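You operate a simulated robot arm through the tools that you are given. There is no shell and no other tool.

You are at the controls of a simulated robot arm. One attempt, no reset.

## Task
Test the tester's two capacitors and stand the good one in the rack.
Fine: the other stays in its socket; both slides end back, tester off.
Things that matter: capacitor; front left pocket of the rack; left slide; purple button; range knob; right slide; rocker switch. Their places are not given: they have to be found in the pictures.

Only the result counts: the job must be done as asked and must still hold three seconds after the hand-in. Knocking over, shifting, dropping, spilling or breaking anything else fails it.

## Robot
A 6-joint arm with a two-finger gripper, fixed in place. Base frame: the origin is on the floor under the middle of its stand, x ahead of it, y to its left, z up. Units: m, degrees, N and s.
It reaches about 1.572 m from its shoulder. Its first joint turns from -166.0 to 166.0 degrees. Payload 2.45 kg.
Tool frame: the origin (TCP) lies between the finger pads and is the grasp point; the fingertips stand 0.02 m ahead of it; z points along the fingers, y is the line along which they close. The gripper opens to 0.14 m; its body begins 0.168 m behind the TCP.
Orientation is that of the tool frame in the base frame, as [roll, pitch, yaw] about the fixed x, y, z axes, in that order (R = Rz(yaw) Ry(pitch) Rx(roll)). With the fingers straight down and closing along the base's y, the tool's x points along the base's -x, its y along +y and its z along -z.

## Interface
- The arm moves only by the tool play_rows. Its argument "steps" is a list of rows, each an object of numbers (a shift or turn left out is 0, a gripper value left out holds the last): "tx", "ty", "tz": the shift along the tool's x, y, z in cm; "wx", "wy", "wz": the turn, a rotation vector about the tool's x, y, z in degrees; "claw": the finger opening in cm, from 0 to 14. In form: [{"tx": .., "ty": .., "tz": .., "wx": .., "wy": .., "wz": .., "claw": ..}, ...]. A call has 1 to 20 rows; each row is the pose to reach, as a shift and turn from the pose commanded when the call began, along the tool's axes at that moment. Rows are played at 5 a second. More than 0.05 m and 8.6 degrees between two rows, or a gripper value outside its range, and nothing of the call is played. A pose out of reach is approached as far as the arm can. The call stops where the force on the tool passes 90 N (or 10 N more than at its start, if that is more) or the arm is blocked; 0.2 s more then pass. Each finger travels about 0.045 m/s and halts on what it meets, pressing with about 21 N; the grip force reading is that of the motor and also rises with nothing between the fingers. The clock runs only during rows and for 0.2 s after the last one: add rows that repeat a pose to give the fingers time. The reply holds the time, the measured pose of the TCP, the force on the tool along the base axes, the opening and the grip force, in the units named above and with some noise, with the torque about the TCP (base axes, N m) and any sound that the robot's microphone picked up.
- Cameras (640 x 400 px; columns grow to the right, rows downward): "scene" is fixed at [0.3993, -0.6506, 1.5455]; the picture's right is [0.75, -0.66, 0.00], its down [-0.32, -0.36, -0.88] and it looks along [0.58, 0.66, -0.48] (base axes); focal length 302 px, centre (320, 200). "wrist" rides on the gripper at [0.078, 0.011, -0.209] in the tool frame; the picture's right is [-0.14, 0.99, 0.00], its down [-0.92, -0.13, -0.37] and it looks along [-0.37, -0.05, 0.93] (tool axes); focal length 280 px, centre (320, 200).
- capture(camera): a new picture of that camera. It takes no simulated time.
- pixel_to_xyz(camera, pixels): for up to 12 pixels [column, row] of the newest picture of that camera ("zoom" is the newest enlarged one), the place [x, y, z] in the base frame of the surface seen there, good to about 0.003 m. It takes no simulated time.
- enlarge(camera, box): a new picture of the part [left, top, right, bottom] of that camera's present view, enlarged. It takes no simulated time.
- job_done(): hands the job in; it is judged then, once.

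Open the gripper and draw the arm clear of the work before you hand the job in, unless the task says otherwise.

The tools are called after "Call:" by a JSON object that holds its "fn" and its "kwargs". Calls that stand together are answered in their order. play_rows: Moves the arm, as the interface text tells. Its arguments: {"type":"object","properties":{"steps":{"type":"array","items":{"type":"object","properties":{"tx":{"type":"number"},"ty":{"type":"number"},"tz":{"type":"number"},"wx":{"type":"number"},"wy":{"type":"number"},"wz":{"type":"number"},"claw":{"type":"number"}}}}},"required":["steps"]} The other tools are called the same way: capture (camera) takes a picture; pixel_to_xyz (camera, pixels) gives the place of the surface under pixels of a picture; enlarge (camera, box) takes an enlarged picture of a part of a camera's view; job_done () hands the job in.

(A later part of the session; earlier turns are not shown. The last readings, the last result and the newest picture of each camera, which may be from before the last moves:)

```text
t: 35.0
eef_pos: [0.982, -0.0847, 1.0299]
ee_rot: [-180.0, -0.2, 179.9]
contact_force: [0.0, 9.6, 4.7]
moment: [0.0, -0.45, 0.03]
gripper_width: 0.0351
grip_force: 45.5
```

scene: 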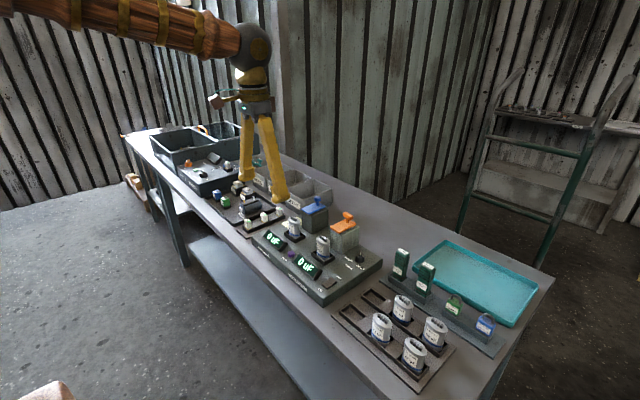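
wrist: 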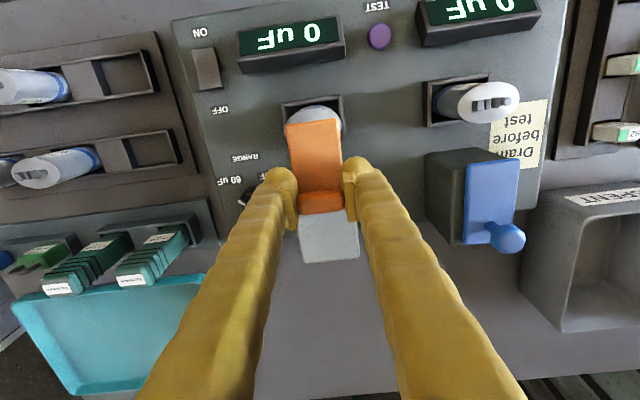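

Sliding smoothly at x≈0.982. I continue back 3 cm towards the rear stop.

Call:
{"fn": "play_rows", "kwargs": {"steps": [{"tx": -0.3}, {"tx": -0.6}, {"tx": -0.9}, {"tx": -1.2}, {"tx": -1.5}, {"tx": -1.8}, {"tx": -2.1}, {"tx": -2.4}, {"tx": -2.6}, {"tx": -2.8}]}}

Call:
{"fn": "enlarge", "kwargs": {"camera": "scene", "box": [310, 190, 380, 240]}}

```text
t: 37.2
eef_pos: [1.0074, -0.0856, 1.0302]
ee_rot: [180.0, -0.5, -179.9]
contact_force: [-27.1, 2.4, 9.6]
moment: [0.02, -0.09, -0.01]
gripper_width: 0.035
grip_force: 44.7
```

```text
8.00 times, centred on (345, 215) of scene
```

zoom: 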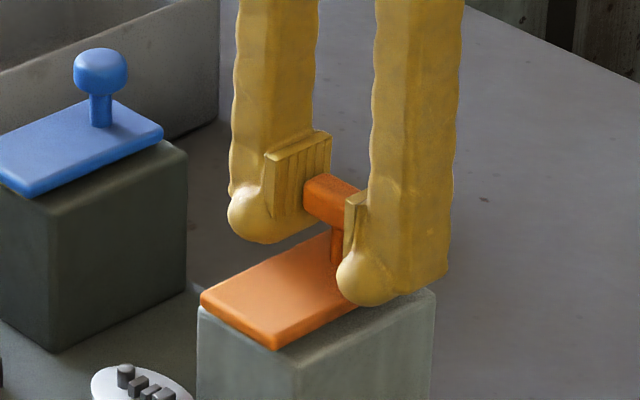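

The slab corners match the start position ((200,300)/(275,348)) and −27 N shows the rear stop. I relax, open and lift clear.

Call:
{"fn": "play_rows", "kwargs": {"steps": [{"tx": 0.2}, {"tx": 0.2, "claw": 5}, {"tx": 0.2, "claw": 7}, {"tx": 0.2, "claw": 7}, {"tx": 0.2, "tz": -3}, {"tx": 0.2, "tz": -7}, {"tx": 0.2, "tz": -10}, {"tx": 0.2, "tz": -10}]}}

Call:
{"fn": "capture", "kwargs": {"camera": "wrist"}}

Call:
{"fn": "enlarge", "kwargs": {"camera": "scene", "box": [230, 190, 390, 310]}}

```text
t: 39.0
eef_pos: [1.008, -0.086, 1.1297]
ee_rot: [179.9, -0.2, -180.0]
contact_force: [0.1, 0.0, -0.1]
moment: [-0.02, 0.01, 0.0]
gripper_width: 0.0699
grip_force: 0.0
```

```text
taken
```

wrist: 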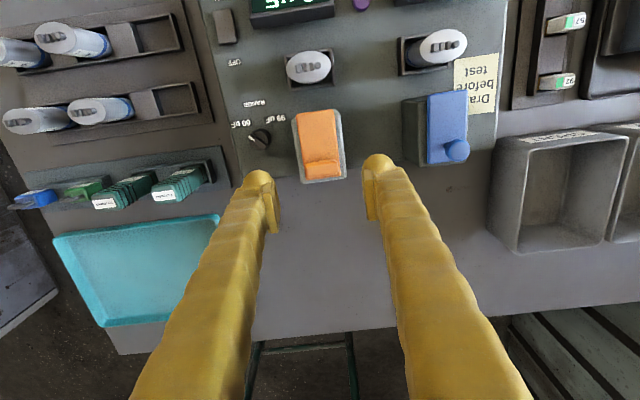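

```text
3.33 times, centred on (310, 250) of scene
```

zoom: 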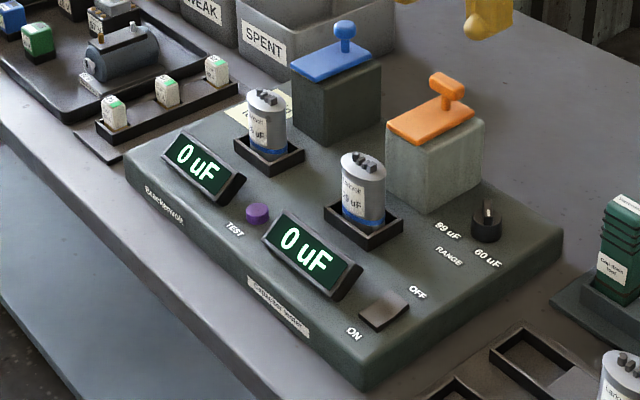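

Both slides are back, displays still lit at 0. Next I move over the purple TEST button (≈(0.837, −0.009, 0.931)) with the fingers closing and look.

Call:
{"fn": "play_rows", "kwargs": {"steps": [{"tx": 3.4, "ty": 1.5, "tz": 0, "claw": 4}, {"tx": 6.8, "ty": 3.1, "claw": 2}, {"tx": 10.2, "ty": 4.6, "tz": 0.5, "claw": 0}, {"tx": 13.6, "ty": 6.2, "tz": 1}, {"tx": 17.0, "ty": 7.7, "tz": 2}, {"tx": 17.0, "ty": 7.7, "tz": 3}, {"tx": 17.0, "ty": 7.7, "tz": 3}]}}

Call:
{"fn": "capture", "kwargs": {"camera": "wrist"}}

Call:
{"fn": "enlarge", "kwargs": {"camera": "scene", "box": [240, 190, 360, 280]}}

```text
t: 40.6
eef_pos: [0.8362, -0.0081, 1.0987]
ee_rot: [180.0, -0.2, -180.0]
contact_force: [0.7, -0.3, -0.3]
moment: [0.0, 0.01, 0.03]
gripper_width: 0.0
grip_force: 21.0
```

```text
taken
```

wrist: 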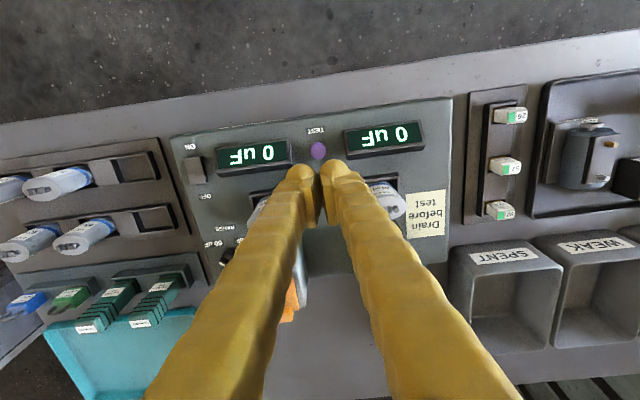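

```text
4.44 times, centred on (300, 235) of scene
```

zoom: 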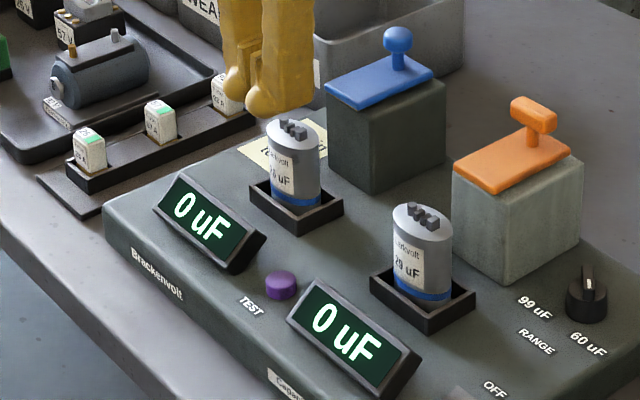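

The button shows at wrist (318,151). I measure it and the neighbouring display edges for clearance.

Call:
{"fn": "enlarge", "kwargs": {"camera": "wrist", "box": [270, 110, 370, 180]}}

Call:
{"fn": "pixel_to_xyz", "kwargs": {"camera": "wrist", "pixels": [[318, 151], [311, 151], [325, 151], [318, 144], [318, 156], [291, 145], [291, 162], [345, 133], [348, 156], [300, 175], [335, 170], [195, 165]]}}

```text
5.71 times, centred on (320, 145) of wrist
```

zoom: 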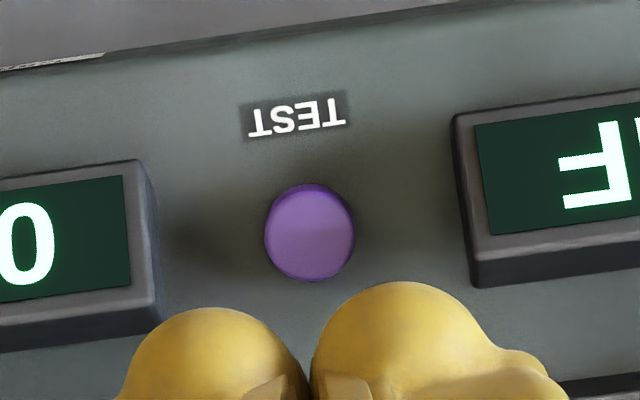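

```text
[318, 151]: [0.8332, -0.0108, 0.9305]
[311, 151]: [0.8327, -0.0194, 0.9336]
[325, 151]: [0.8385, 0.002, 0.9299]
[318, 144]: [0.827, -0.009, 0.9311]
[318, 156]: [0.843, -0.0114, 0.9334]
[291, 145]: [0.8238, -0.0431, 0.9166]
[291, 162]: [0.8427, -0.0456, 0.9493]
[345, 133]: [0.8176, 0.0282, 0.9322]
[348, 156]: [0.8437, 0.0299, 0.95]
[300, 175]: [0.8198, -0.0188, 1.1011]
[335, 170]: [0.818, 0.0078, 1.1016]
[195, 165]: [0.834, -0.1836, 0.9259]
```

Button centre ≈ (0.8345, −0.0095, top 0.931); gap between displays is ~6.7 cm, enough for the closed fingertips. I descend to ~1 cm above it.

Call:
{"fn": "play_rows", "kwargs": {"steps": [{"tz": 4, "tx": 0.1}, {"tz": 8, "tx": 0.1}, {"tz": 11.5, "tx": 0.1}, {"tz": 13.5, "tx": 0.1}, {"tz": 13.5, "tx": 0.1}]}}

Call:
{"fn": "enlarge", "kwargs": {"camera": "scene", "box": [250, 215, 340, 280]}}

Call:
{"fn": "enlarge", "kwargs": {"camera": "wrist", "box": [240, 100, 400, 220]}}

```text
t: 41.8
eef_pos: [0.8308, -0.0096, 0.9643]
ee_rot: [180.0, -0.1, 180.0]
contact_force: [0.0, 0.4, -0.6]
moment: [0.0, -0.01, 0.01]
gripper_width: 0.0002
grip_force: 20.8
```

```text
6.15 times, centred on (295, 248) of scene
```

zoom: 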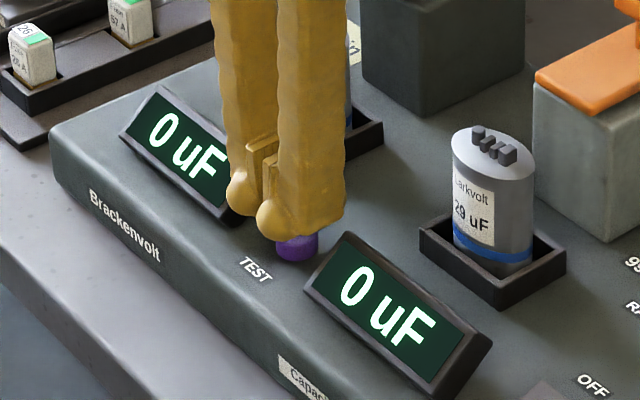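

```text
3.33 times, centred on (320, 160) of wrist
```

zoom: 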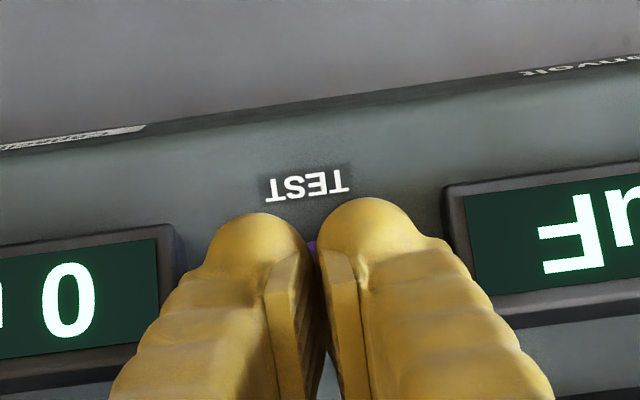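

The fingertips are over the button with room on both sides. I press down in small steps, to ~5 mm below first touch.

Call:
{"fn": "play_rows", "kwargs": {"steps": [{"tx": -0.2, "tz": 0.5}, {"tx": -0.2, "tz": 1.0}, {"tx": -0.2, "tz": 1.3}, {"tx": -0.2, "tz": 1.6}]}}

Call:
{"fn": "enlarge", "kwargs": {"camera": "scene", "box": [250, 215, 340, 280]}}

```text
t: 42.8
eef_pos: [0.8365, -0.0075, 0.9492]
ee_rot: [180.0, -0.3, 180.0]
contact_force: [-0.8, 0.4, 0.5]
moment: [0.0, 0.02, 0.01]
gripper_width: 0.0058
grip_force: 29.1
```

```text
6.15 times, centred on (295, 248) of scene
```

zoom: 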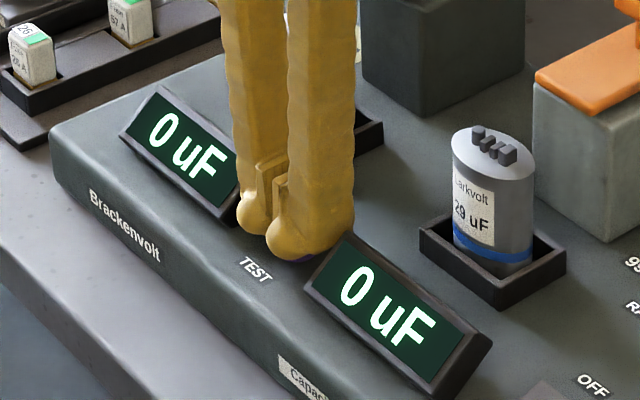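

The round button is wedging between the two rounded fingertips (opening rose to 0.6 cm) instead of being pushed. I lift off and will turn the gripper 90° so that one single fingertip can press the button.

Call:
{"fn": "play_rows", "kwargs": {"steps": [{"tz": -1}, {"tz": -5}, {"tz": -9}, {"tz": -13}, {"tz": -13, "claw": 0}]}}

Call:
{"fn": "enlarge", "kwargs": {"camera": "scene", "box": [250, 215, 340, 280]}}

```text
t: 44.0
eef_pos: [0.8365, -0.0061, 1.0781]
ee_rot: [-180.0, -0.1, 180.0]
contact_force: [0.4, 0.2, -0.1]
moment: [-0.02, 0.02, 0.01]
gripper_width: 0.0002
grip_force: 29.1
```

```text
6.15 times, centred on (295, 248) of scene
```

zoom: 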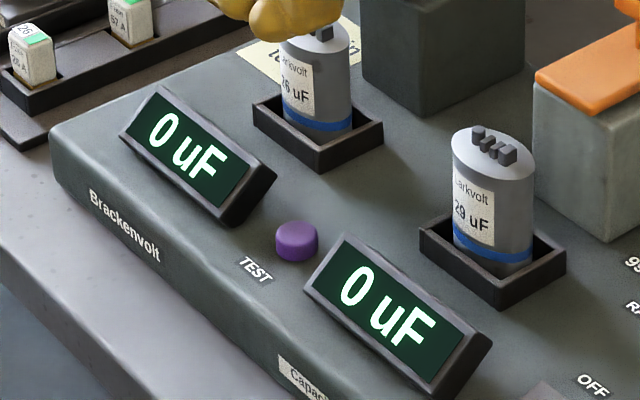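

The button is intact and unlatched. I rotate the gripper 90° about its axis at this height.

Call:
{"fn": "play_rows", "kwargs": {"steps": [{"wz": 8.2}, {"wz": 16.4}, {"wz": 24.6}, {"wz": 32.8}, {"wz": 41}, {"wz": 49.2}, {"wz": 57.4}, {"wz": 65.6}, {"wz": 73.8}, {"wz": 82}, {"wz": 90}, {"wz": 90}]}}

Call:
{"fn": "capture", "kwargs": {"camera": "wrist"}}

Call:
{"fn": "capture", "kwargs": {"camera": "scene"}}

```text
t: 46.6
eef_pos: [0.8379, -0.0078, 1.0798]
ee_rot: [-179.8, 0.0, 90.0]
contact_force: [0.0, 0.6, -0.1]
moment: [-0.03, -0.01, 0.02]
gripper_width: 0.0
grip_force: 28.8
```

```text
taken
```

wrist: 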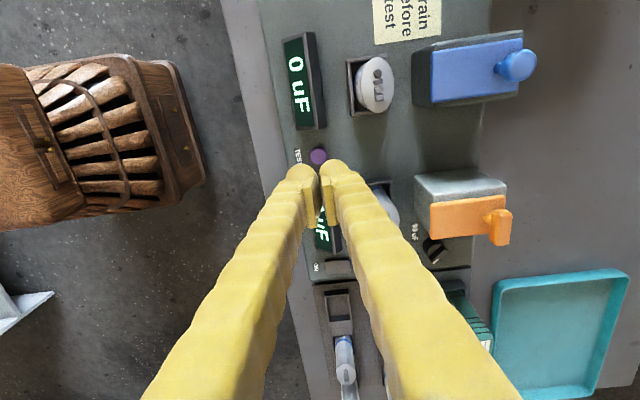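

```text
taken
```

scene: 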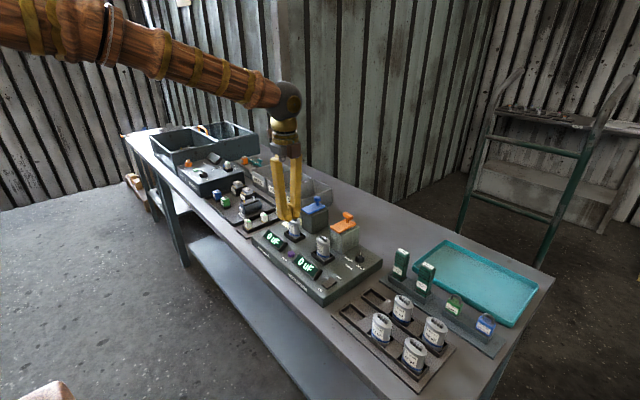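

Now tool x points to +y and the fingers line up along x. I shift so the rear fingertip lies over the button (TCP x≈0.8225, y≈−0.0095) and descend to just above it.

Call:
{"fn": "play_rows", "kwargs": {"steps": [{"tx": -0.2, "ty": -1.45, "tz": 1}, {"tx": -0.2, "ty": -1.45, "tz": 5}, {"tx": -0.2, "ty": -1.45, "tz": 9}, {"tx": -0.2, "ty": -1.45, "tz": 11.5}, {"tx": -0.2, "ty": -1.45, "tz": 11.5}]}}

Call:
{"fn": "enlarge", "kwargs": {"camera": "scene", "box": [265, 225, 335, 275]}}

Call:
{"fn": "enlarge", "kwargs": {"camera": "wrist", "box": [260, 100, 380, 220]}}

```text
t: 47.8
eef_pos: [0.8223, -0.0101, 0.9632]
ee_rot: [-179.7, 0.0, 90.0]
contact_force: [-0.2, -0.5, 0.1]
moment: [-0.02, 0.02, -0.03]
gripper_width: 0.0002
grip_force: 29.7
```

```text
8.00 times, centred on (300, 250) of scene
```

zoom: 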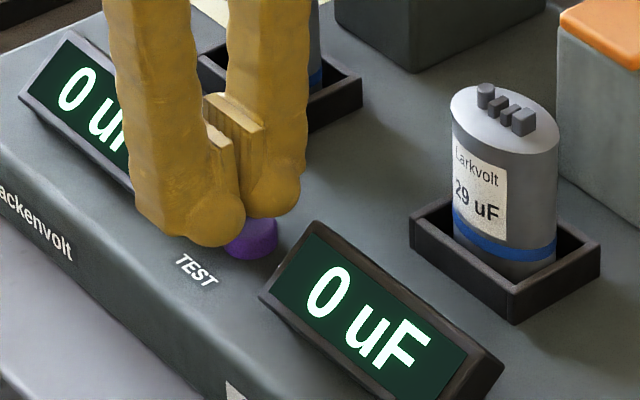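

```text
3.33 times, centred on (320, 160) of wrist
```

zoom: 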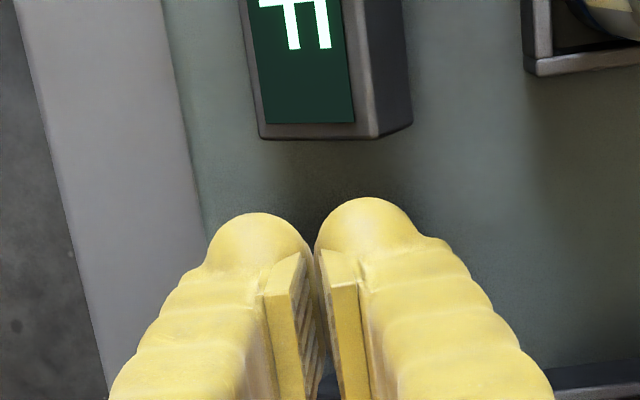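

I verify with the scene depth where the fingertips are relative to the button.

Call:
{"fn": "enlarge", "kwargs": {"camera": "scene", "box": [265, 225, 335, 275]}}

Call:
{"fn": "pixel_to_xyz", "kwargs": {"camera": "zoom", "pixels": [[270, 195], [285, 200], [260, 210], [270, 214], [295, 195], [215, 220], [235, 215], [215, 242], [195, 235], [252, 240], [268, 240], [250, 250]]}}

```text
8.00 times, centred on (300, 250) of scene
```

zoom: 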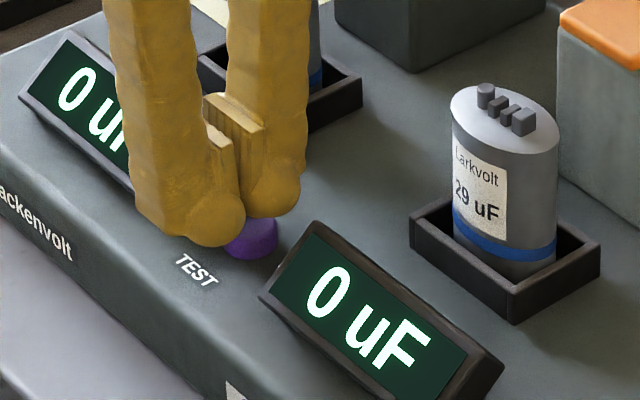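

```text
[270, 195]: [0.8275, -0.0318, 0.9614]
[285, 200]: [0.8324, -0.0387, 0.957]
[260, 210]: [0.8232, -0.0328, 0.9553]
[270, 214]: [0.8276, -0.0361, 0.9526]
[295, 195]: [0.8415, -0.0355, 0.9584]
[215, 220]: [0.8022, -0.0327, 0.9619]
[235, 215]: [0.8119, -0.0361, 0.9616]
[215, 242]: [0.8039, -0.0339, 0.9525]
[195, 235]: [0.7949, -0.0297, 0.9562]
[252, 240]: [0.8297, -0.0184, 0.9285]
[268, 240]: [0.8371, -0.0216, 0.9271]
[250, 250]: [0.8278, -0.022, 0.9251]
```

The fingertips span y≈−0.037…+0.008, so I shift 0.45 cm to +y to centre between the displays, then press down in small steps.

Call:
{"fn": "play_rows", "kwargs": {"steps": [{"tx": 0.45, "tz": 0}, {"tx": 0.45, "tz": 0.6}, {"tx": 0.45, "tz": 1.0}, {"tx": 0.45, "tz": 1.3}, {"tx": 0.45, "tz": 1.5}]}}

Call:
{"fn": "enlarge", "kwargs": {"camera": "scene", "box": [265, 225, 335, 275]}}

```text
t: 49.0
eef_pos: [0.8229, -0.0062, 0.9491]
ee_rot: [-179.9, 0.0, 90.0]
contact_force: [-0.6, -0.2, 1.6]
moment: [-0.02, 0.02, -0.04]
gripper_width: 0.0
grip_force: 29.6
```

```text
8.00 times, centred on (300, 250) of scene
```

zoom: 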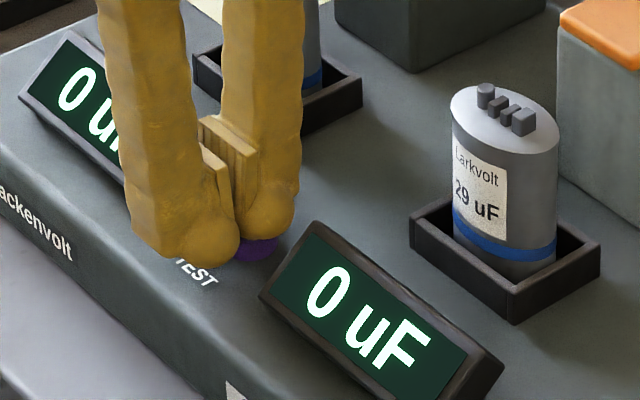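

Contact just begins (1.6 N). I press 2, then 4 mm further.

Call:
{"fn": "play_rows", "kwargs": {"steps": [{"tz": 0.1}, {"tz": 0.2}, {"tz": 0.3}, {"tz": 0.4}]}}

Call:
{"fn": "enlarge", "kwargs": {"camera": "scene", "box": [255, 220, 345, 285]}}

```text
t: 50.0
eef_pos: [0.8233, -0.0054, 0.9454]
ee_rot: [-179.8, 0.1, 90.0]
contact_force: [-3.4, 0.6, 8.3]
moment: [-0.03, -0.02, 0.0]
gripper_width: 0.0
grip_force: 29.4
heard: click
```

```text
6.15 times, centred on (300, 252) of scene
```

zoom: 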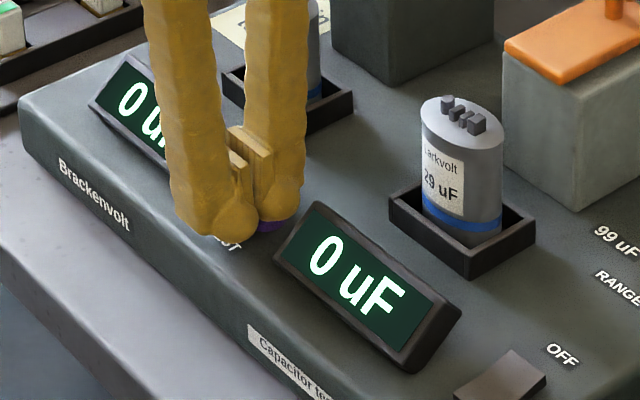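

A click was heard: the button was pressed. I release upward and look at the displays.

Call:
{"fn": "play_rows", "kwargs": {"steps": [{"tz": 0}, {"tz": -1}, {"tz": -5}, {"tz": -9}, {"tz": -13}, {"tz": -13}, {"tz": -13}]}}

Call:
{"fn": "enlarge", "kwargs": {"camera": "scene", "box": [230, 210, 350, 300]}}

Call:
{"fn": "capture", "kwargs": {"camera": "wrist"}}

```text
t: 51.6
eef_pos: [0.8251, -0.0068, 1.0733]
ee_rot: [-179.8, -0.1, 90.0]
contact_force: [-0.9, 0.0, -0.1]
moment: [-0.02, 0.01, 0.01]
gripper_width: 0.0
grip_force: 29.9
```

```text
4.44 times, centred on (290, 255) of scene
```

zoom: 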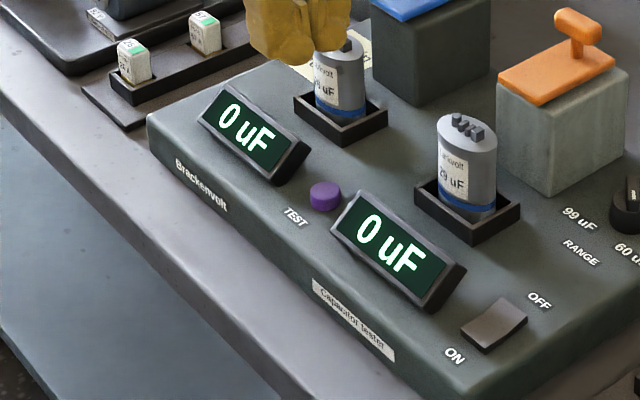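

```text
taken
```

wrist: 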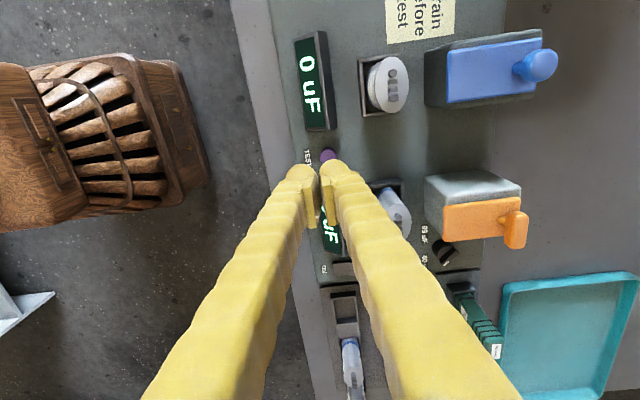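

Both displays still show 0 after the click, so I need to check the rocker's state. I move the gripper toward −y to get a clear wrist view of the rocker.

Call:
{"fn": "play_rows", "kwargs": {"steps": [{"tx": -4}, {"tx": -8}, {"tx": -12, "tz": -1}, {"tx": -16, "tz": -2}, {"tx": -20, "tz": -2}, {"tx": -24, "tz": -2}, {"tx": -24, "tz": -2}]}}

Call:
{"fn": "capture", "kwargs": {"camera": "wrist"}}

Call:
{"fn": "capture", "kwargs": {"camera": "scene"}}

```text
t: 53.2
eef_pos: [0.8225, -0.2462, 1.0919]
ee_rot: [-179.8, 0.0, 90.0]
contact_force: [0.8, -0.5, 0.0]
moment: [0.03, -0.05, -0.01]
gripper_width: 0.0
grip_force: 29.2
```

```text
taken
```

wrist: 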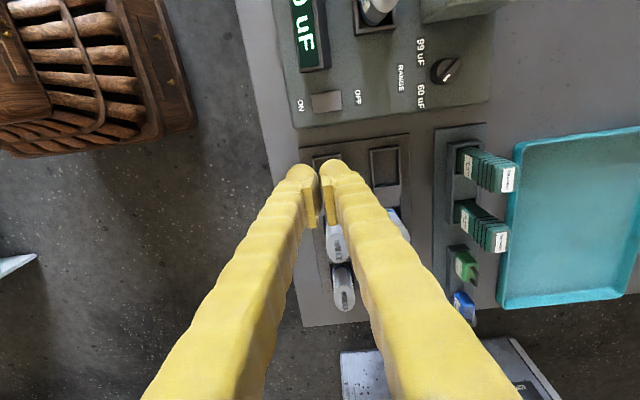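

```text
taken
```

scene: 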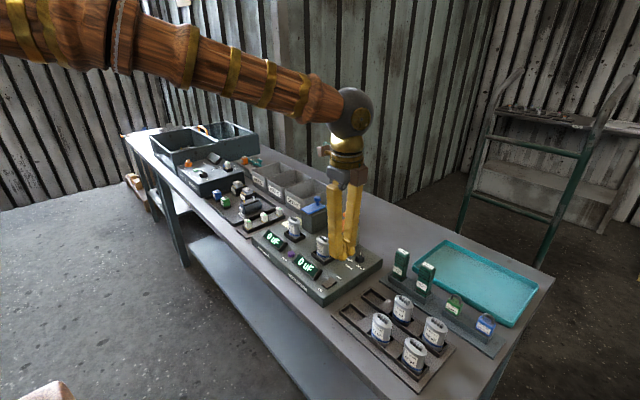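

I enlarge the rocker (327,101) and the knob (445,72) in this view.

Call:
{"fn": "enlarge", "kwargs": {"camera": "wrist", "box": [290, 80, 370, 130]}}

Call:
{"fn": "pixel_to_xyz", "kwargs": {"camera": "zoom", "pixels": [[185, 160], [210, 170], [240, 170], [270, 165], [300, 165], [330, 160], [360, 155], [385, 155], [410, 150], [500, 150], [120, 170], [300, 250]]}}

Call:
{"fn": "enlarge", "kwargs": {"camera": "wrist", "box": [395, 30, 485, 120]}}

```text
8.00 times, centred on (330, 105) of wrist
```

zoom: 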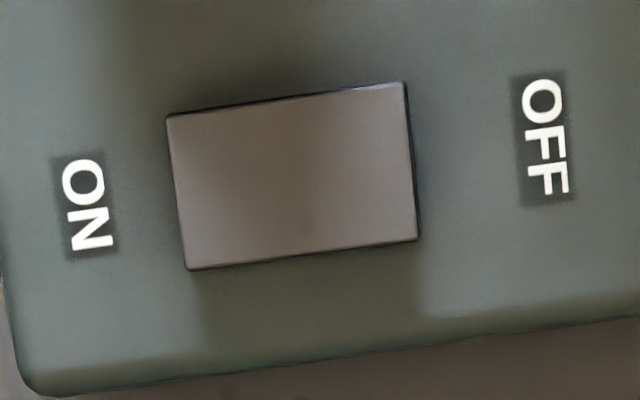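

```text
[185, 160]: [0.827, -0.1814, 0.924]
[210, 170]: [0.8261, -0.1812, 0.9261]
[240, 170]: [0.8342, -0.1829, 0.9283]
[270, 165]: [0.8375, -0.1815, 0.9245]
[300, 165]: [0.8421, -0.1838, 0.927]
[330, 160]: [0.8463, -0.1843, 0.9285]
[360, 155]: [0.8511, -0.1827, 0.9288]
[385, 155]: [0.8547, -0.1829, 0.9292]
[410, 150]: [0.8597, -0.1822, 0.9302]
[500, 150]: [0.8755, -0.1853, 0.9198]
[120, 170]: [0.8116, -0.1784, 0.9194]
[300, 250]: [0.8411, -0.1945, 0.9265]
```

```text
4.44 times, centred on (440, 75) of wrist
```

zoom: 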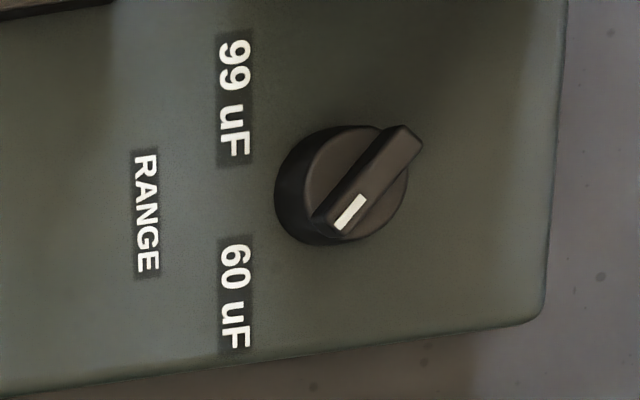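

Knob mark points at 60 uF; the rocker's front (ON) end is lower (0.925 vs 0.930), so it is on. I check both displays again now.

Call:
{"fn": "enlarge", "kwargs": {"camera": "scene", "box": [245, 220, 325, 280]}}

Call:
{"fn": "enlarge", "kwargs": {"camera": "scene", "box": [290, 180, 380, 250]}}

```text
6.67 times, centred on (285, 250) of scene
```

zoom: 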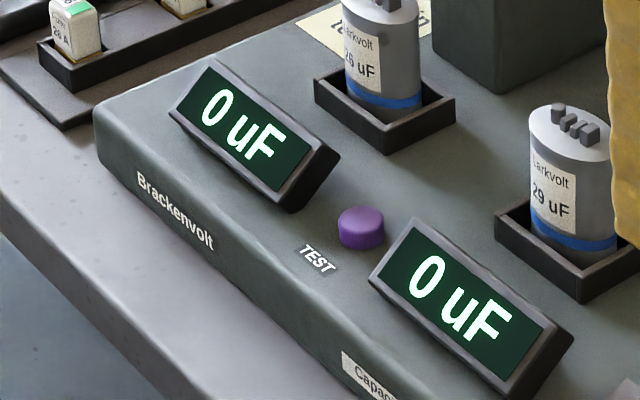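

```text
5.71 times, centred on (335, 215) of scene
```

zoom: 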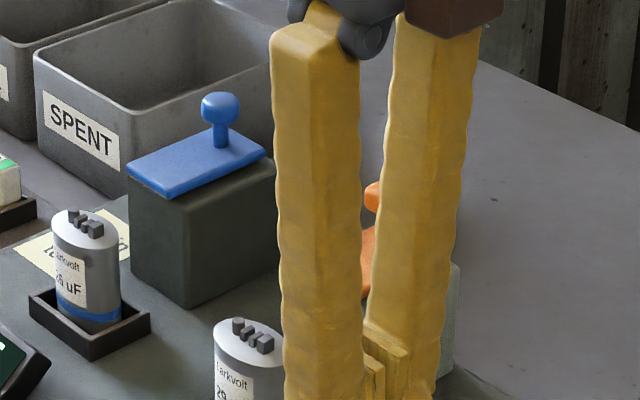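

Still 0 on both. I measure the right display's right end near the rocker for clearance, then press the rocker's ON end to make sure it is really on.

Call:
{"fn": "pixel_to_xyz", "kwargs": {"camera": "wrist", "pixels": [[300, 71], [325, 69], [328, 60], [312, 66], [313, 96], [318, 100], [340, 98], [325, 92], [327, 109]]}}

```text
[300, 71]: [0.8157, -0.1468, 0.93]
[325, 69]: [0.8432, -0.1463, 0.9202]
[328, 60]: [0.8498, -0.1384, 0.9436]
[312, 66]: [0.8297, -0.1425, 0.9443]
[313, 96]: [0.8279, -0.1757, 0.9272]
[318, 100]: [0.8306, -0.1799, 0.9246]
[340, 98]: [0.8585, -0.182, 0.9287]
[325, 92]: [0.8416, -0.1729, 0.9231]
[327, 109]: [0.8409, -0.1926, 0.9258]
```

Clearance to the display end (y≈−0.147) is enough. I go over the rocker's front (ON) end with the rear fingertip and stop just above it.

Call:
{"fn": "play_rows", "kwargs": {"steps": [{"tx": 3.2, "ty": -0.6, "tz": 1}, {"tx": 6.4, "ty": -1.2, "tz": 3}, {"tx": 6.4, "ty": -1.2, "tz": 7}, {"tx": 6.4, "ty": -1.2, "tz": 11}, {"tx": 6.4, "ty": -1.2, "tz": 13.4}, {"tx": 6.4, "ty": -1.2, "tz": 13.4}]}}

Call:
{"fn": "enlarge", "kwargs": {"camera": "scene", "box": [290, 250, 370, 310]}}

```text
t: 54.6
eef_pos: [0.8099, -0.1815, 0.96]
ee_rot: [-179.8, -0.1, 90.0]
contact_force: [0.1, -0.2, 0.4]
moment: [0.01, -0.01, 0.01]
gripper_width: 0.0
grip_force: 29.9
```

```text
6.67 times, centred on (330, 280) of scene
```

zoom: 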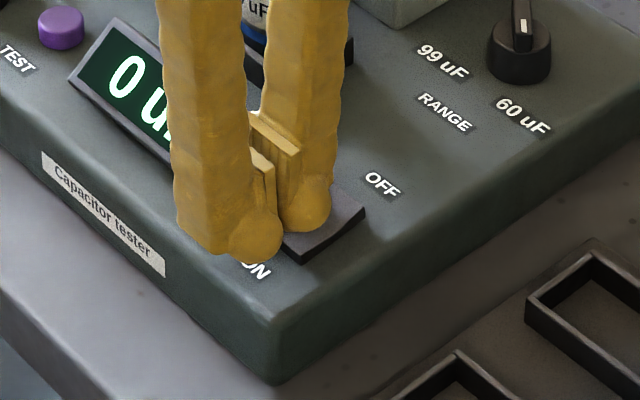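

The rear tip is above the rocker's front part. I press down in small steps.

Call:
{"fn": "play_rows", "kwargs": {"steps": [{"tz": 0.6}, {"tz": 1.1}, {"tz": 1.4}, {"tz": 1.6}]}}

```text
t: 55.6
eef_pos: [0.8107, -0.1812, 0.9458]
ee_rot: [-179.7, -0.1, 90.0]
contact_force: [-4.0, 3.6, 10.6]
moment: [0.06, -0.05, 0.06]
gripper_width: 0.0
grip_force: 29.0
```

10.6 N and no click yet. I press 2 mm further.

Call:
{"fn": "play_rows", "kwargs": {"steps": [{"tz": 0.1}, {"tz": 0.2}, {"tz": 0.2}]}}

Call:
{"fn": "enlarge", "kwargs": {"camera": "scene", "box": [290, 250, 370, 310]}}

```text
t: 56.4
eef_pos: [0.8106, -0.1807, 0.945]
ee_rot: [-179.9, 0.0, 90.0]
contact_force: [-13.6, 10.3, 54.0]
moment: [0.18, -0.32, 0.08]
gripper_width: 0.0
grip_force: 29.3
```

```text
6.67 times, centred on (330, 280) of scene
```

zoom: 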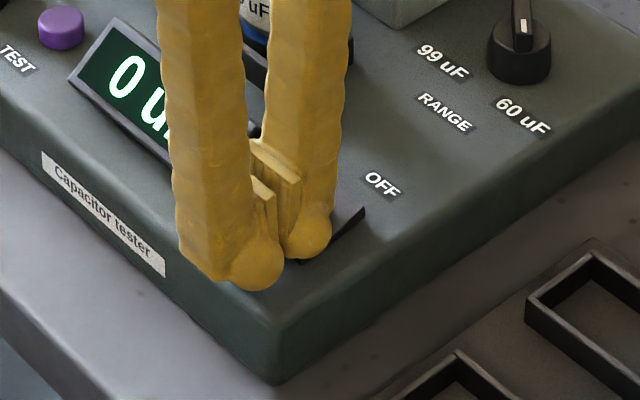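

54 N with no movement or click: the rocker was already fully ON. I lift and return over the TEST button to press it again and hold it longer.

Call:
{"fn": "play_rows", "kwargs": {"steps": [{"tz": -2}, {"tz": -6}, {"tz": -10}, {"tz": -12, "tx": 4, "ty": 0.4}, {"tz": -12, "tx": 8, "ty": 0.8}, {"tz": -12, "tx": 12, "ty": 1.2}, {"tz": -12, "tx": 16, "ty": 1.2}, {"tz": -12, "tx": 17.5, "ty": 1.2}, {"tz": -8, "tx": 17.5, "ty": 1.2}, {"tz": -4, "tx": 17.5, "ty": 1.2}, {"tz": -1.5, "tx": 17.5, "ty": 1.2}, {"tz": -1.5, "tx": 17.5, "ty": 1.2}]}}

Call:
{"fn": "enlarge", "kwargs": {"camera": "scene", "box": [265, 225, 335, 275]}}

```text
t: 59.0
eef_pos: [0.822, -0.0058, 0.9589]
ee_rot: [-179.7, 0.0, 90.0]
contact_force: [-0.5, 0.3, 0.1]
moment: [-0.01, -0.01, 0.01]
gripper_width: 0.0001
grip_force: 29.5
```

```text
8.00 times, centred on (300, 250) of scene
```

zoom: 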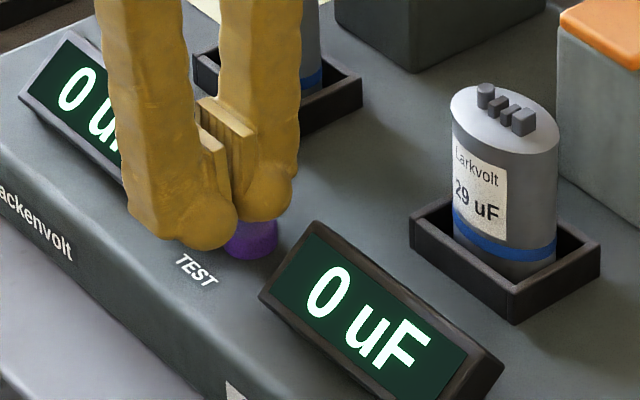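

In place above the button. I press until the click depth and hold for about 2.5 s.

Call:
{"fn": "play_rows", "kwargs": {"steps": [{"tz": 0.6}, {"tz": 1.0}, {"tz": 1.25}, {"tz": 1.45}, {"tz": 1.5}, {"tz": 1.5}, {"tz": 1.5}, {"tz": 1.5}, {"tz": 1.5}, {"tz": 1.5}, {"tz": 1.5}, {"tz": 1.5}, {"tz": 1.5}, {"tz": 1.5}, {"tz": 1.5}, {"tz": 1.5}]}}

Call:
{"fn": "enlarge", "kwargs": {"camera": "scene", "box": [255, 220, 345, 285]}}

Call:
{"fn": "capture", "kwargs": {"camera": "wrist"}}

```text
t: 62.4
eef_pos: [0.8234, -0.0063, 0.9437]
ee_rot: [-179.8, 0.0, 90.0]
contact_force: [2.3, 1.3, 14.2]
moment: [-0.03, -0.15, 0.01]
gripper_width: 0.0
grip_force: 29.3
heard: click
```

```text
6.15 times, centred on (300, 252) of scene
```

zoom: 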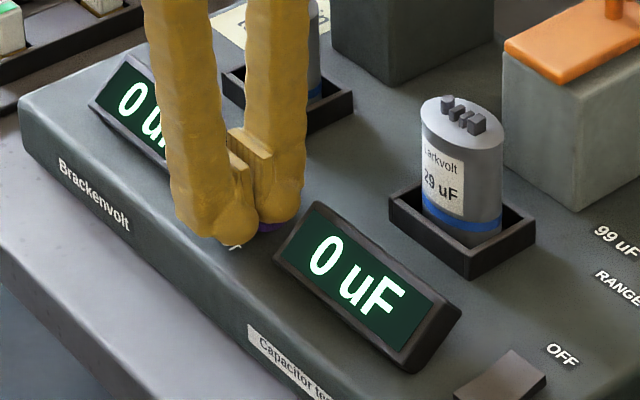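

```text
taken
```

wrist: 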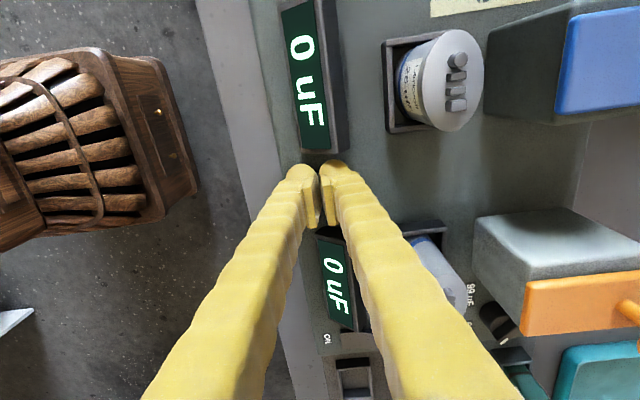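

Still 0 on both displays while held, so with the slides back the capacitors seem not to be measured. I'll switch the tester off first (observe), so any further draining happens unpowered: lift and go over the rocker's OFF end.

Call:
{"fn": "play_rows", "kwargs": {"steps": [{"tz": -1}, {"tz": -5}, {"tz": -9}, {"tz": -13}, {"tz": -13, "tx": -4, "ty": 1.2}, {"tz": -13, "tx": -8, "ty": 2.4}, {"tz": -13, "tx": -12, "ty": 3.6}, {"tz": -13, "tx": -16, "ty": 4.6}, {"tz": -13, "tx": -17.5, "ty": 4.7}, {"tz": -9, "tx": -17.5, "ty": 4.7}, {"tz": -5, "tx": -17.5, "ty": 4.7}, {"tz": -2, "tx": -17.5, "ty": 4.7}, {"tz": -2, "tx": -17.5, "ty": 4.7}]}}

Call:
{"fn": "enlarge", "kwargs": {"camera": "scene", "box": [290, 250, 370, 310]}}

Call:
{"fn": "enlarge", "kwargs": {"camera": "scene", "box": [245, 220, 325, 280]}}

```text
t: 65.2
eef_pos: [0.8687, -0.184, 0.9645]
ee_rot: [-179.8, 0.0, 90.0]
contact_force: [0.5, 0.1, 0.4]
moment: [-0.02, 0.01, 0.02]
gripper_width: 0.0
grip_force: 29.4
```

```text
6.67 times, centred on (330, 280) of scene
```

zoom: 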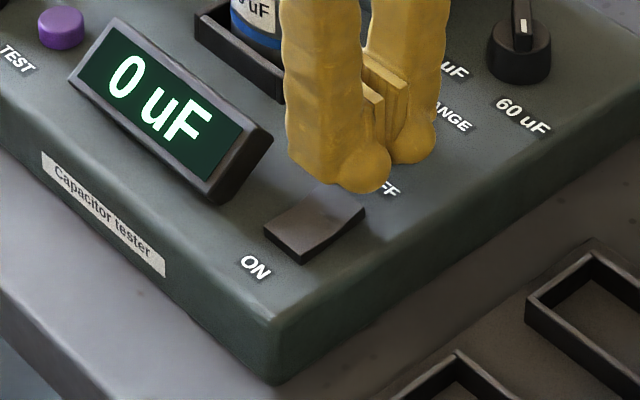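

```text
6.67 times, centred on (285, 250) of scene
```

zoom: 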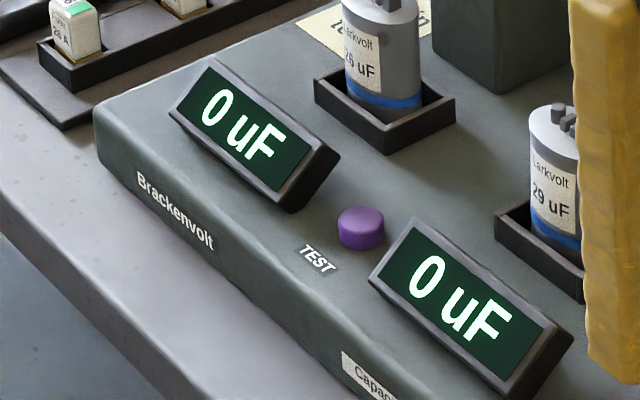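

The rocker's tilt looks worth comparing with before; I enlarge it in the same frame as earlier.

Call:
{"fn": "enlarge", "kwargs": {"camera": "scene", "box": [314, 270, 346, 290]}}

Call:
{"fn": "pixel_to_xyz", "kwargs": {"camera": "zoom", "pixels": [[200, 265], [220, 285], [260, 320], [240, 260], [300, 200], [340, 240], [330, 190], [360, 215], [400, 215], [380, 230], [300, 290], [280, 330]]}}

```text
16.00 times, centred on (330, 280) of scene
```

zoom: 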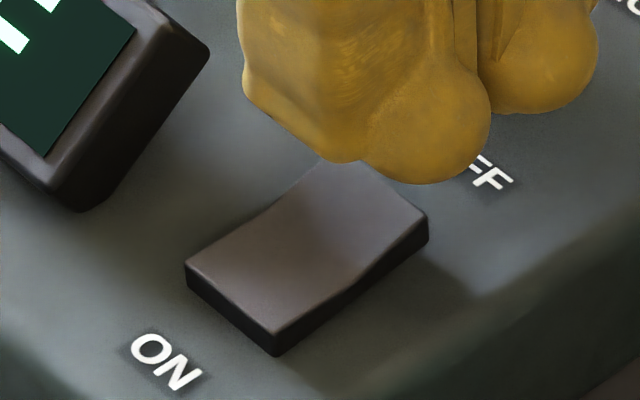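

```text
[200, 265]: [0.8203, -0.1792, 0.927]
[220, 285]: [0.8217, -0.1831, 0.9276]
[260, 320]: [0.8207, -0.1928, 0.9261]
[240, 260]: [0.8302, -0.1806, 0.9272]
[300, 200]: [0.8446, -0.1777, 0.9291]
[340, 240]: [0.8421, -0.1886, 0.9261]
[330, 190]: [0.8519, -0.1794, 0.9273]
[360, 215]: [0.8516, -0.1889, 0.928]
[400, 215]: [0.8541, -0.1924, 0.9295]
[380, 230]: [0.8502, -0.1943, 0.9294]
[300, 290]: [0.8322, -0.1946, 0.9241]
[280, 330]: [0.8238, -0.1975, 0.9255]
```

The rocker is unchanged (front end lower = ON). Before pressing OFF I check the fingertip's real lateral extent with depth points on it from both cameras.

Call:
{"fn": "pixel_to_xyz", "kwargs": {"camera": "zoom", "pixels": [[425, 175], [425, 130], [470, 120], [390, 160], [345, 155], [300, 120], [260, 80], [400, 60], [540, 60], [540, 105], [590, 60], [250, 40]]}}

Call:
{"fn": "capture", "kwargs": {"camera": "wrist"}}

Call:
{"fn": "pixel_to_xyz", "kwargs": {"camera": "wrist", "pixels": [[300, 168], [300, 172], [300, 180], [290, 180], [312, 185], [330, 163], [330, 168], [330, 175], [345, 178], [300, 195], [335, 195], [326, 200]]}}

```text
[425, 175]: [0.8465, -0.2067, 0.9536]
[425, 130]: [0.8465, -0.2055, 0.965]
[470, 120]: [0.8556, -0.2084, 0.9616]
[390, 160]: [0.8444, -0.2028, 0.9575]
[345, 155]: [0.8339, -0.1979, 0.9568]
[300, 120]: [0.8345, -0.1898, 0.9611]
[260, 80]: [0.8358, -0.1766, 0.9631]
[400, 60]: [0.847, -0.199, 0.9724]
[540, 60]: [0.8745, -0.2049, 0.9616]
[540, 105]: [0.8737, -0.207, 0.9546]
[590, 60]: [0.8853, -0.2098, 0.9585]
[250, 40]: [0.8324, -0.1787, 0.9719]
```

```text
taken
```

wrist: 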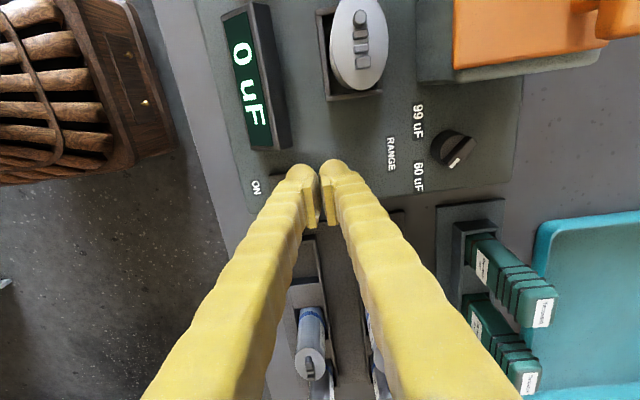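

```text
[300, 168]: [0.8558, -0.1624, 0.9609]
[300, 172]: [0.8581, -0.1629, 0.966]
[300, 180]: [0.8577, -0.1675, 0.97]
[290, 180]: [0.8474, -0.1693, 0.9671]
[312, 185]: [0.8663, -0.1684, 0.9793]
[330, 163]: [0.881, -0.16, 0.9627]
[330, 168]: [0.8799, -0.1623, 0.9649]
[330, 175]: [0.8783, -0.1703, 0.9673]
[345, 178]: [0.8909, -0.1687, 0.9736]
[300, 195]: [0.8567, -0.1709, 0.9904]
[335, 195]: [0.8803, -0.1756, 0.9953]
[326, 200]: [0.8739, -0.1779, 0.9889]
```

The fingertips are symmetric about the TCP (±1.5 cm in x, ±2.2 cm in y). I shift 0.4 cm to +x and press the rocker's OFF end in small steps.

Call:
{"fn": "play_rows", "kwargs": {"steps": [{"ty": 0.4, "tz": 0.5}, {"ty": 0.4, "tz": 1.0}, {"ty": 0.4, "tz": 1.4}, {"ty": 0.4, "tz": 1.7}, {"ty": 0.4, "tz": 1.9}]}}

Call:
{"fn": "enlarge", "kwargs": {"camera": "scene", "box": [270, 240, 366, 300]}}

```text
t: 66.4
eef_pos: [0.8741, -0.1824, 0.9436]
ee_rot: [-179.8, -0.1, 90.0]
contact_force: [0.7, -0.1, 1.0]
moment: [0.01, 0.0, -0.05]
gripper_width: 0.0
grip_force: 29.3
```

```text
6.67 times, centred on (318, 270) of scene
```

zoom: 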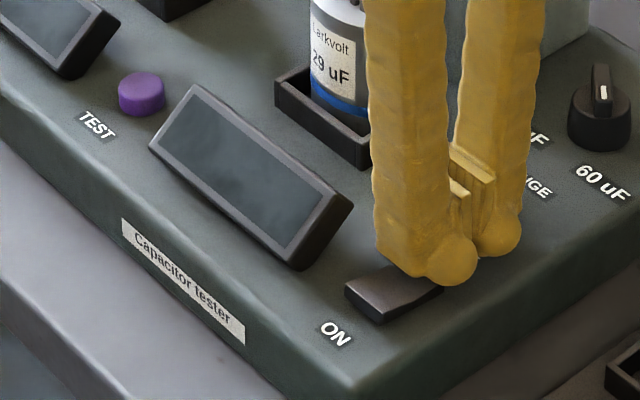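

The displays went dark: the tester is now OFF, so it was ON before. With it off I'll bring both slides forward (full drain), so I rise and go over the orange T-bar, opening to 6 cm.

Call:
{"fn": "play_rows", "kwargs": {"steps": [{"tz": -3}, {"tz": -7}, {"tz": -11}, {"tz": -15.5}, {"tz": -15.5, "tx": 3, "ty": 3, "claw": 3}, {"tz": -15.5, "tx": 6, "ty": 6, "claw": 6}, {"tz": -15.5, "tx": 9.0, "ty": 9.5}, {"tz": -15.5, "tx": 9.9, "ty": 13.4}, {"tz": -15.5, "tx": 9.9, "ty": 13.6}, {"tz": -15.5, "tx": 9.9, "ty": 13.6}]}}

Call:
{"fn": "capture", "kwargs": {"camera": "wrist"}}

Call:
{"fn": "enlarge", "kwargs": {"camera": "scene", "box": [230, 190, 390, 310]}}

```text
t: 68.6
eef_pos: [1.0095, -0.0819, 1.0986]
ee_rot: [-179.8, 0.1, 90.0]
contact_force: [-0.1, 0.4, 0.0]
moment: [-0.01, 0.0, -0.01]
gripper_width: 0.0601
grip_force: 0.0
```

```text
taken
```

wrist: 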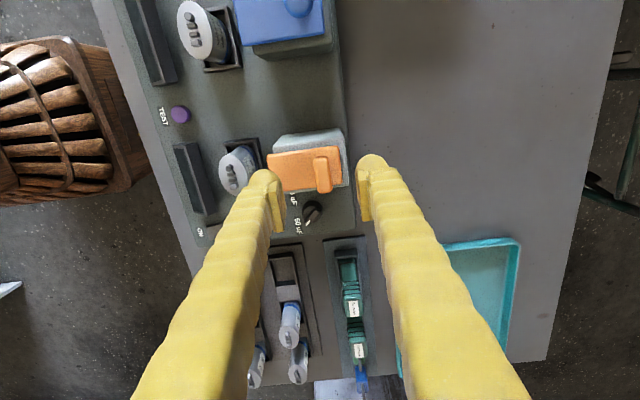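

```text
3.33 times, centred on (310, 250) of scene
```

zoom: 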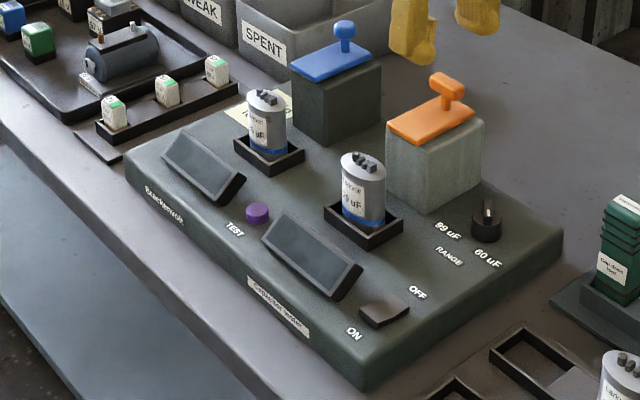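

Displays are dark, slides back. The bar is between the fingers; I descend 6.5 cm and close on it along x.

Call:
{"fn": "play_rows", "kwargs": {"steps": [{"tz": 2.5}, {"tz": 5}, {"tz": 6.5}, {"tz": 6.5, "claw": 4}, {"tz": 6.5, "claw": 2}, {"tz": 6.5, "claw": 1}, {"tz": 6.5, "claw": 1}, {"tz": 6.5, "claw": 1}]}}

Call:
{"fn": "enlarge", "kwargs": {"camera": "scene", "box": [310, 190, 380, 240]}}

```text
t: 70.4
eef_pos: [1.01, -0.0826, 1.0322]
ee_rot: [-179.8, 0.0, 89.9]
contact_force: [2.6, -0.1, -2.1]
moment: [-0.02, -0.04, -0.02]
gripper_width: 0.0146
grip_force: 40.9
```

```text
8.00 times, centred on (345, 215) of scene
```

zoom: 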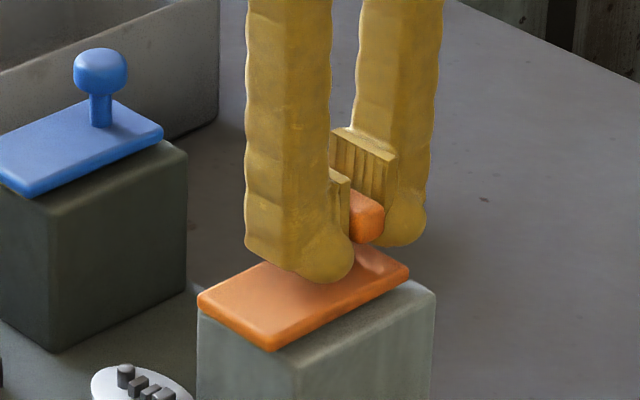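

Firm lock on the bar (1.46 cm). I pull the right slide forward (tool −y) 5.6 cm.

Call:
{"fn": "play_rows", "kwargs": {"steps": [{"ty": -0.3}, {"ty": -0.7}, {"ty": -1.1}, {"ty": -1.5}, {"ty": -1.9}, {"ty": -2.3}, {"ty": -2.7}, {"ty": -3.1}, {"ty": -3.5}, {"ty": -3.9}, {"ty": -4.3}, {"ty": -4.7}, {"ty": -5.1}, {"ty": -5.4}, {"ty": -5.6}]}}

```text
t: 73.6
eef_pos: [0.9564, -0.0824, 1.0355]
ee_rot: [-180.0, 0.0, 90.0]
contact_force: [19.8, 4.1, -29.3]
moment: [0.05, -0.19, 0.01]
gripper_width: 0.0157
grip_force: 41.5
```

Nearly there (x≈0.956). I ease z by 2 mm and go the last half centimetre to the stop.

Call:
{"fn": "play_rows", "kwargs": {"steps": [{"ty": 0, "tz": 0.2}, {"ty": -0.2, "tz": 0.2}, {"ty": -0.4, "tz": 0.2}, {"ty": -0.6, "tz": 0.2}, {"ty": -0.7, "tz": 0.2}]}}

Call:
{"fn": "enlarge", "kwargs": {"camera": "scene", "box": [290, 190, 380, 260]}}

```text
t: 74.8
eef_pos: [0.9473, -0.0833, 1.0285]
ee_rot: [-179.6, 0.0, 90.0]
contact_force: [28.7, -1.8, -4.7]
moment: [0.11, 0.13, -0.1]
gripper_width: 0.0278
grip_force: 13.5
```

```text
5.71 times, centred on (335, 225) of scene
```

zoom: 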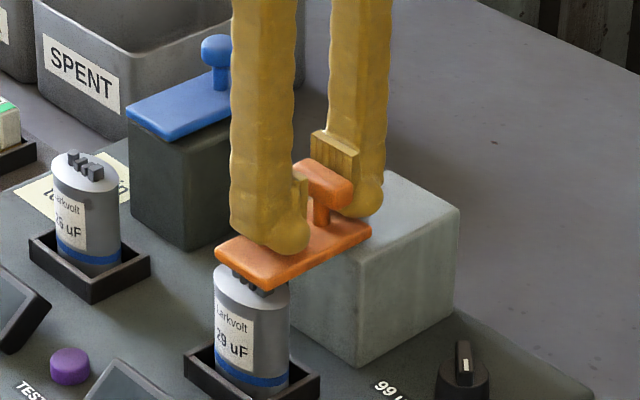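

The right slide is at its forward stop over the terminals (28 N, finger flexing). I relax, open, lift, and go over to the blue ball, leaving this slide forward.

Call:
{"fn": "play_rows", "kwargs": {"steps": [{"ty": 0.3}, {"ty": 0.3, "claw": 4.5}, {"ty": 0.3, "claw": 6}, {"ty": 0.3, "claw": 6}, {"ty": 0.3, "tz": -3}, {"ty": 0.3, "tz": -7}, {"ty": 3, "tz": -7, "tx": 3}, {"ty": 5.5, "tz": -7, "tx": 7}, {"ty": 6.0, "tz": -7, "tx": 11}, {"ty": 6.2, "tz": -7, "tx": 14.8}, {"ty": 6.2, "tz": -7, "tx": 14.8}]}}

Call:
{"fn": "capture", "kwargs": {"camera": "wrist"}}

Call:
{"fn": "enlarge", "kwargs": {"camera": "scene", "box": [230, 170, 390, 290]}}

```text
t: 77.2
eef_pos: [1.0083, 0.0643, 1.1018]
ee_rot: [-179.8, 0.0, 90.0]
contact_force: [0.8, 0.3, 0.1]
moment: [-0.03, 0.01, 0.0]
gripper_width: 0.0602
grip_force: 0.1
```

```text
taken
```

wrist: 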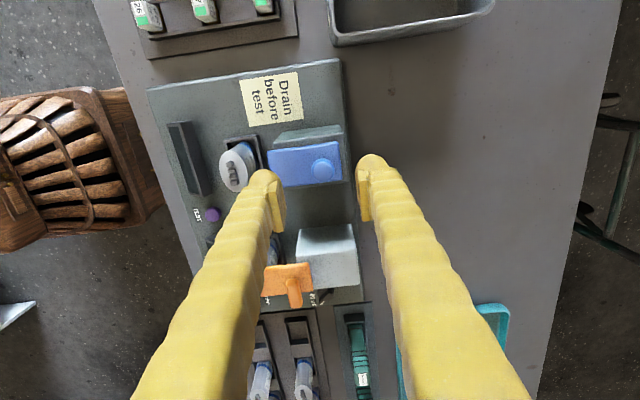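

```text
3.33 times, centred on (310, 230) of scene
```

zoom: 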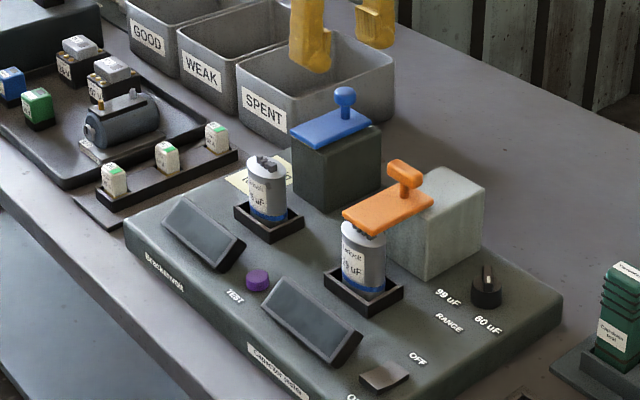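

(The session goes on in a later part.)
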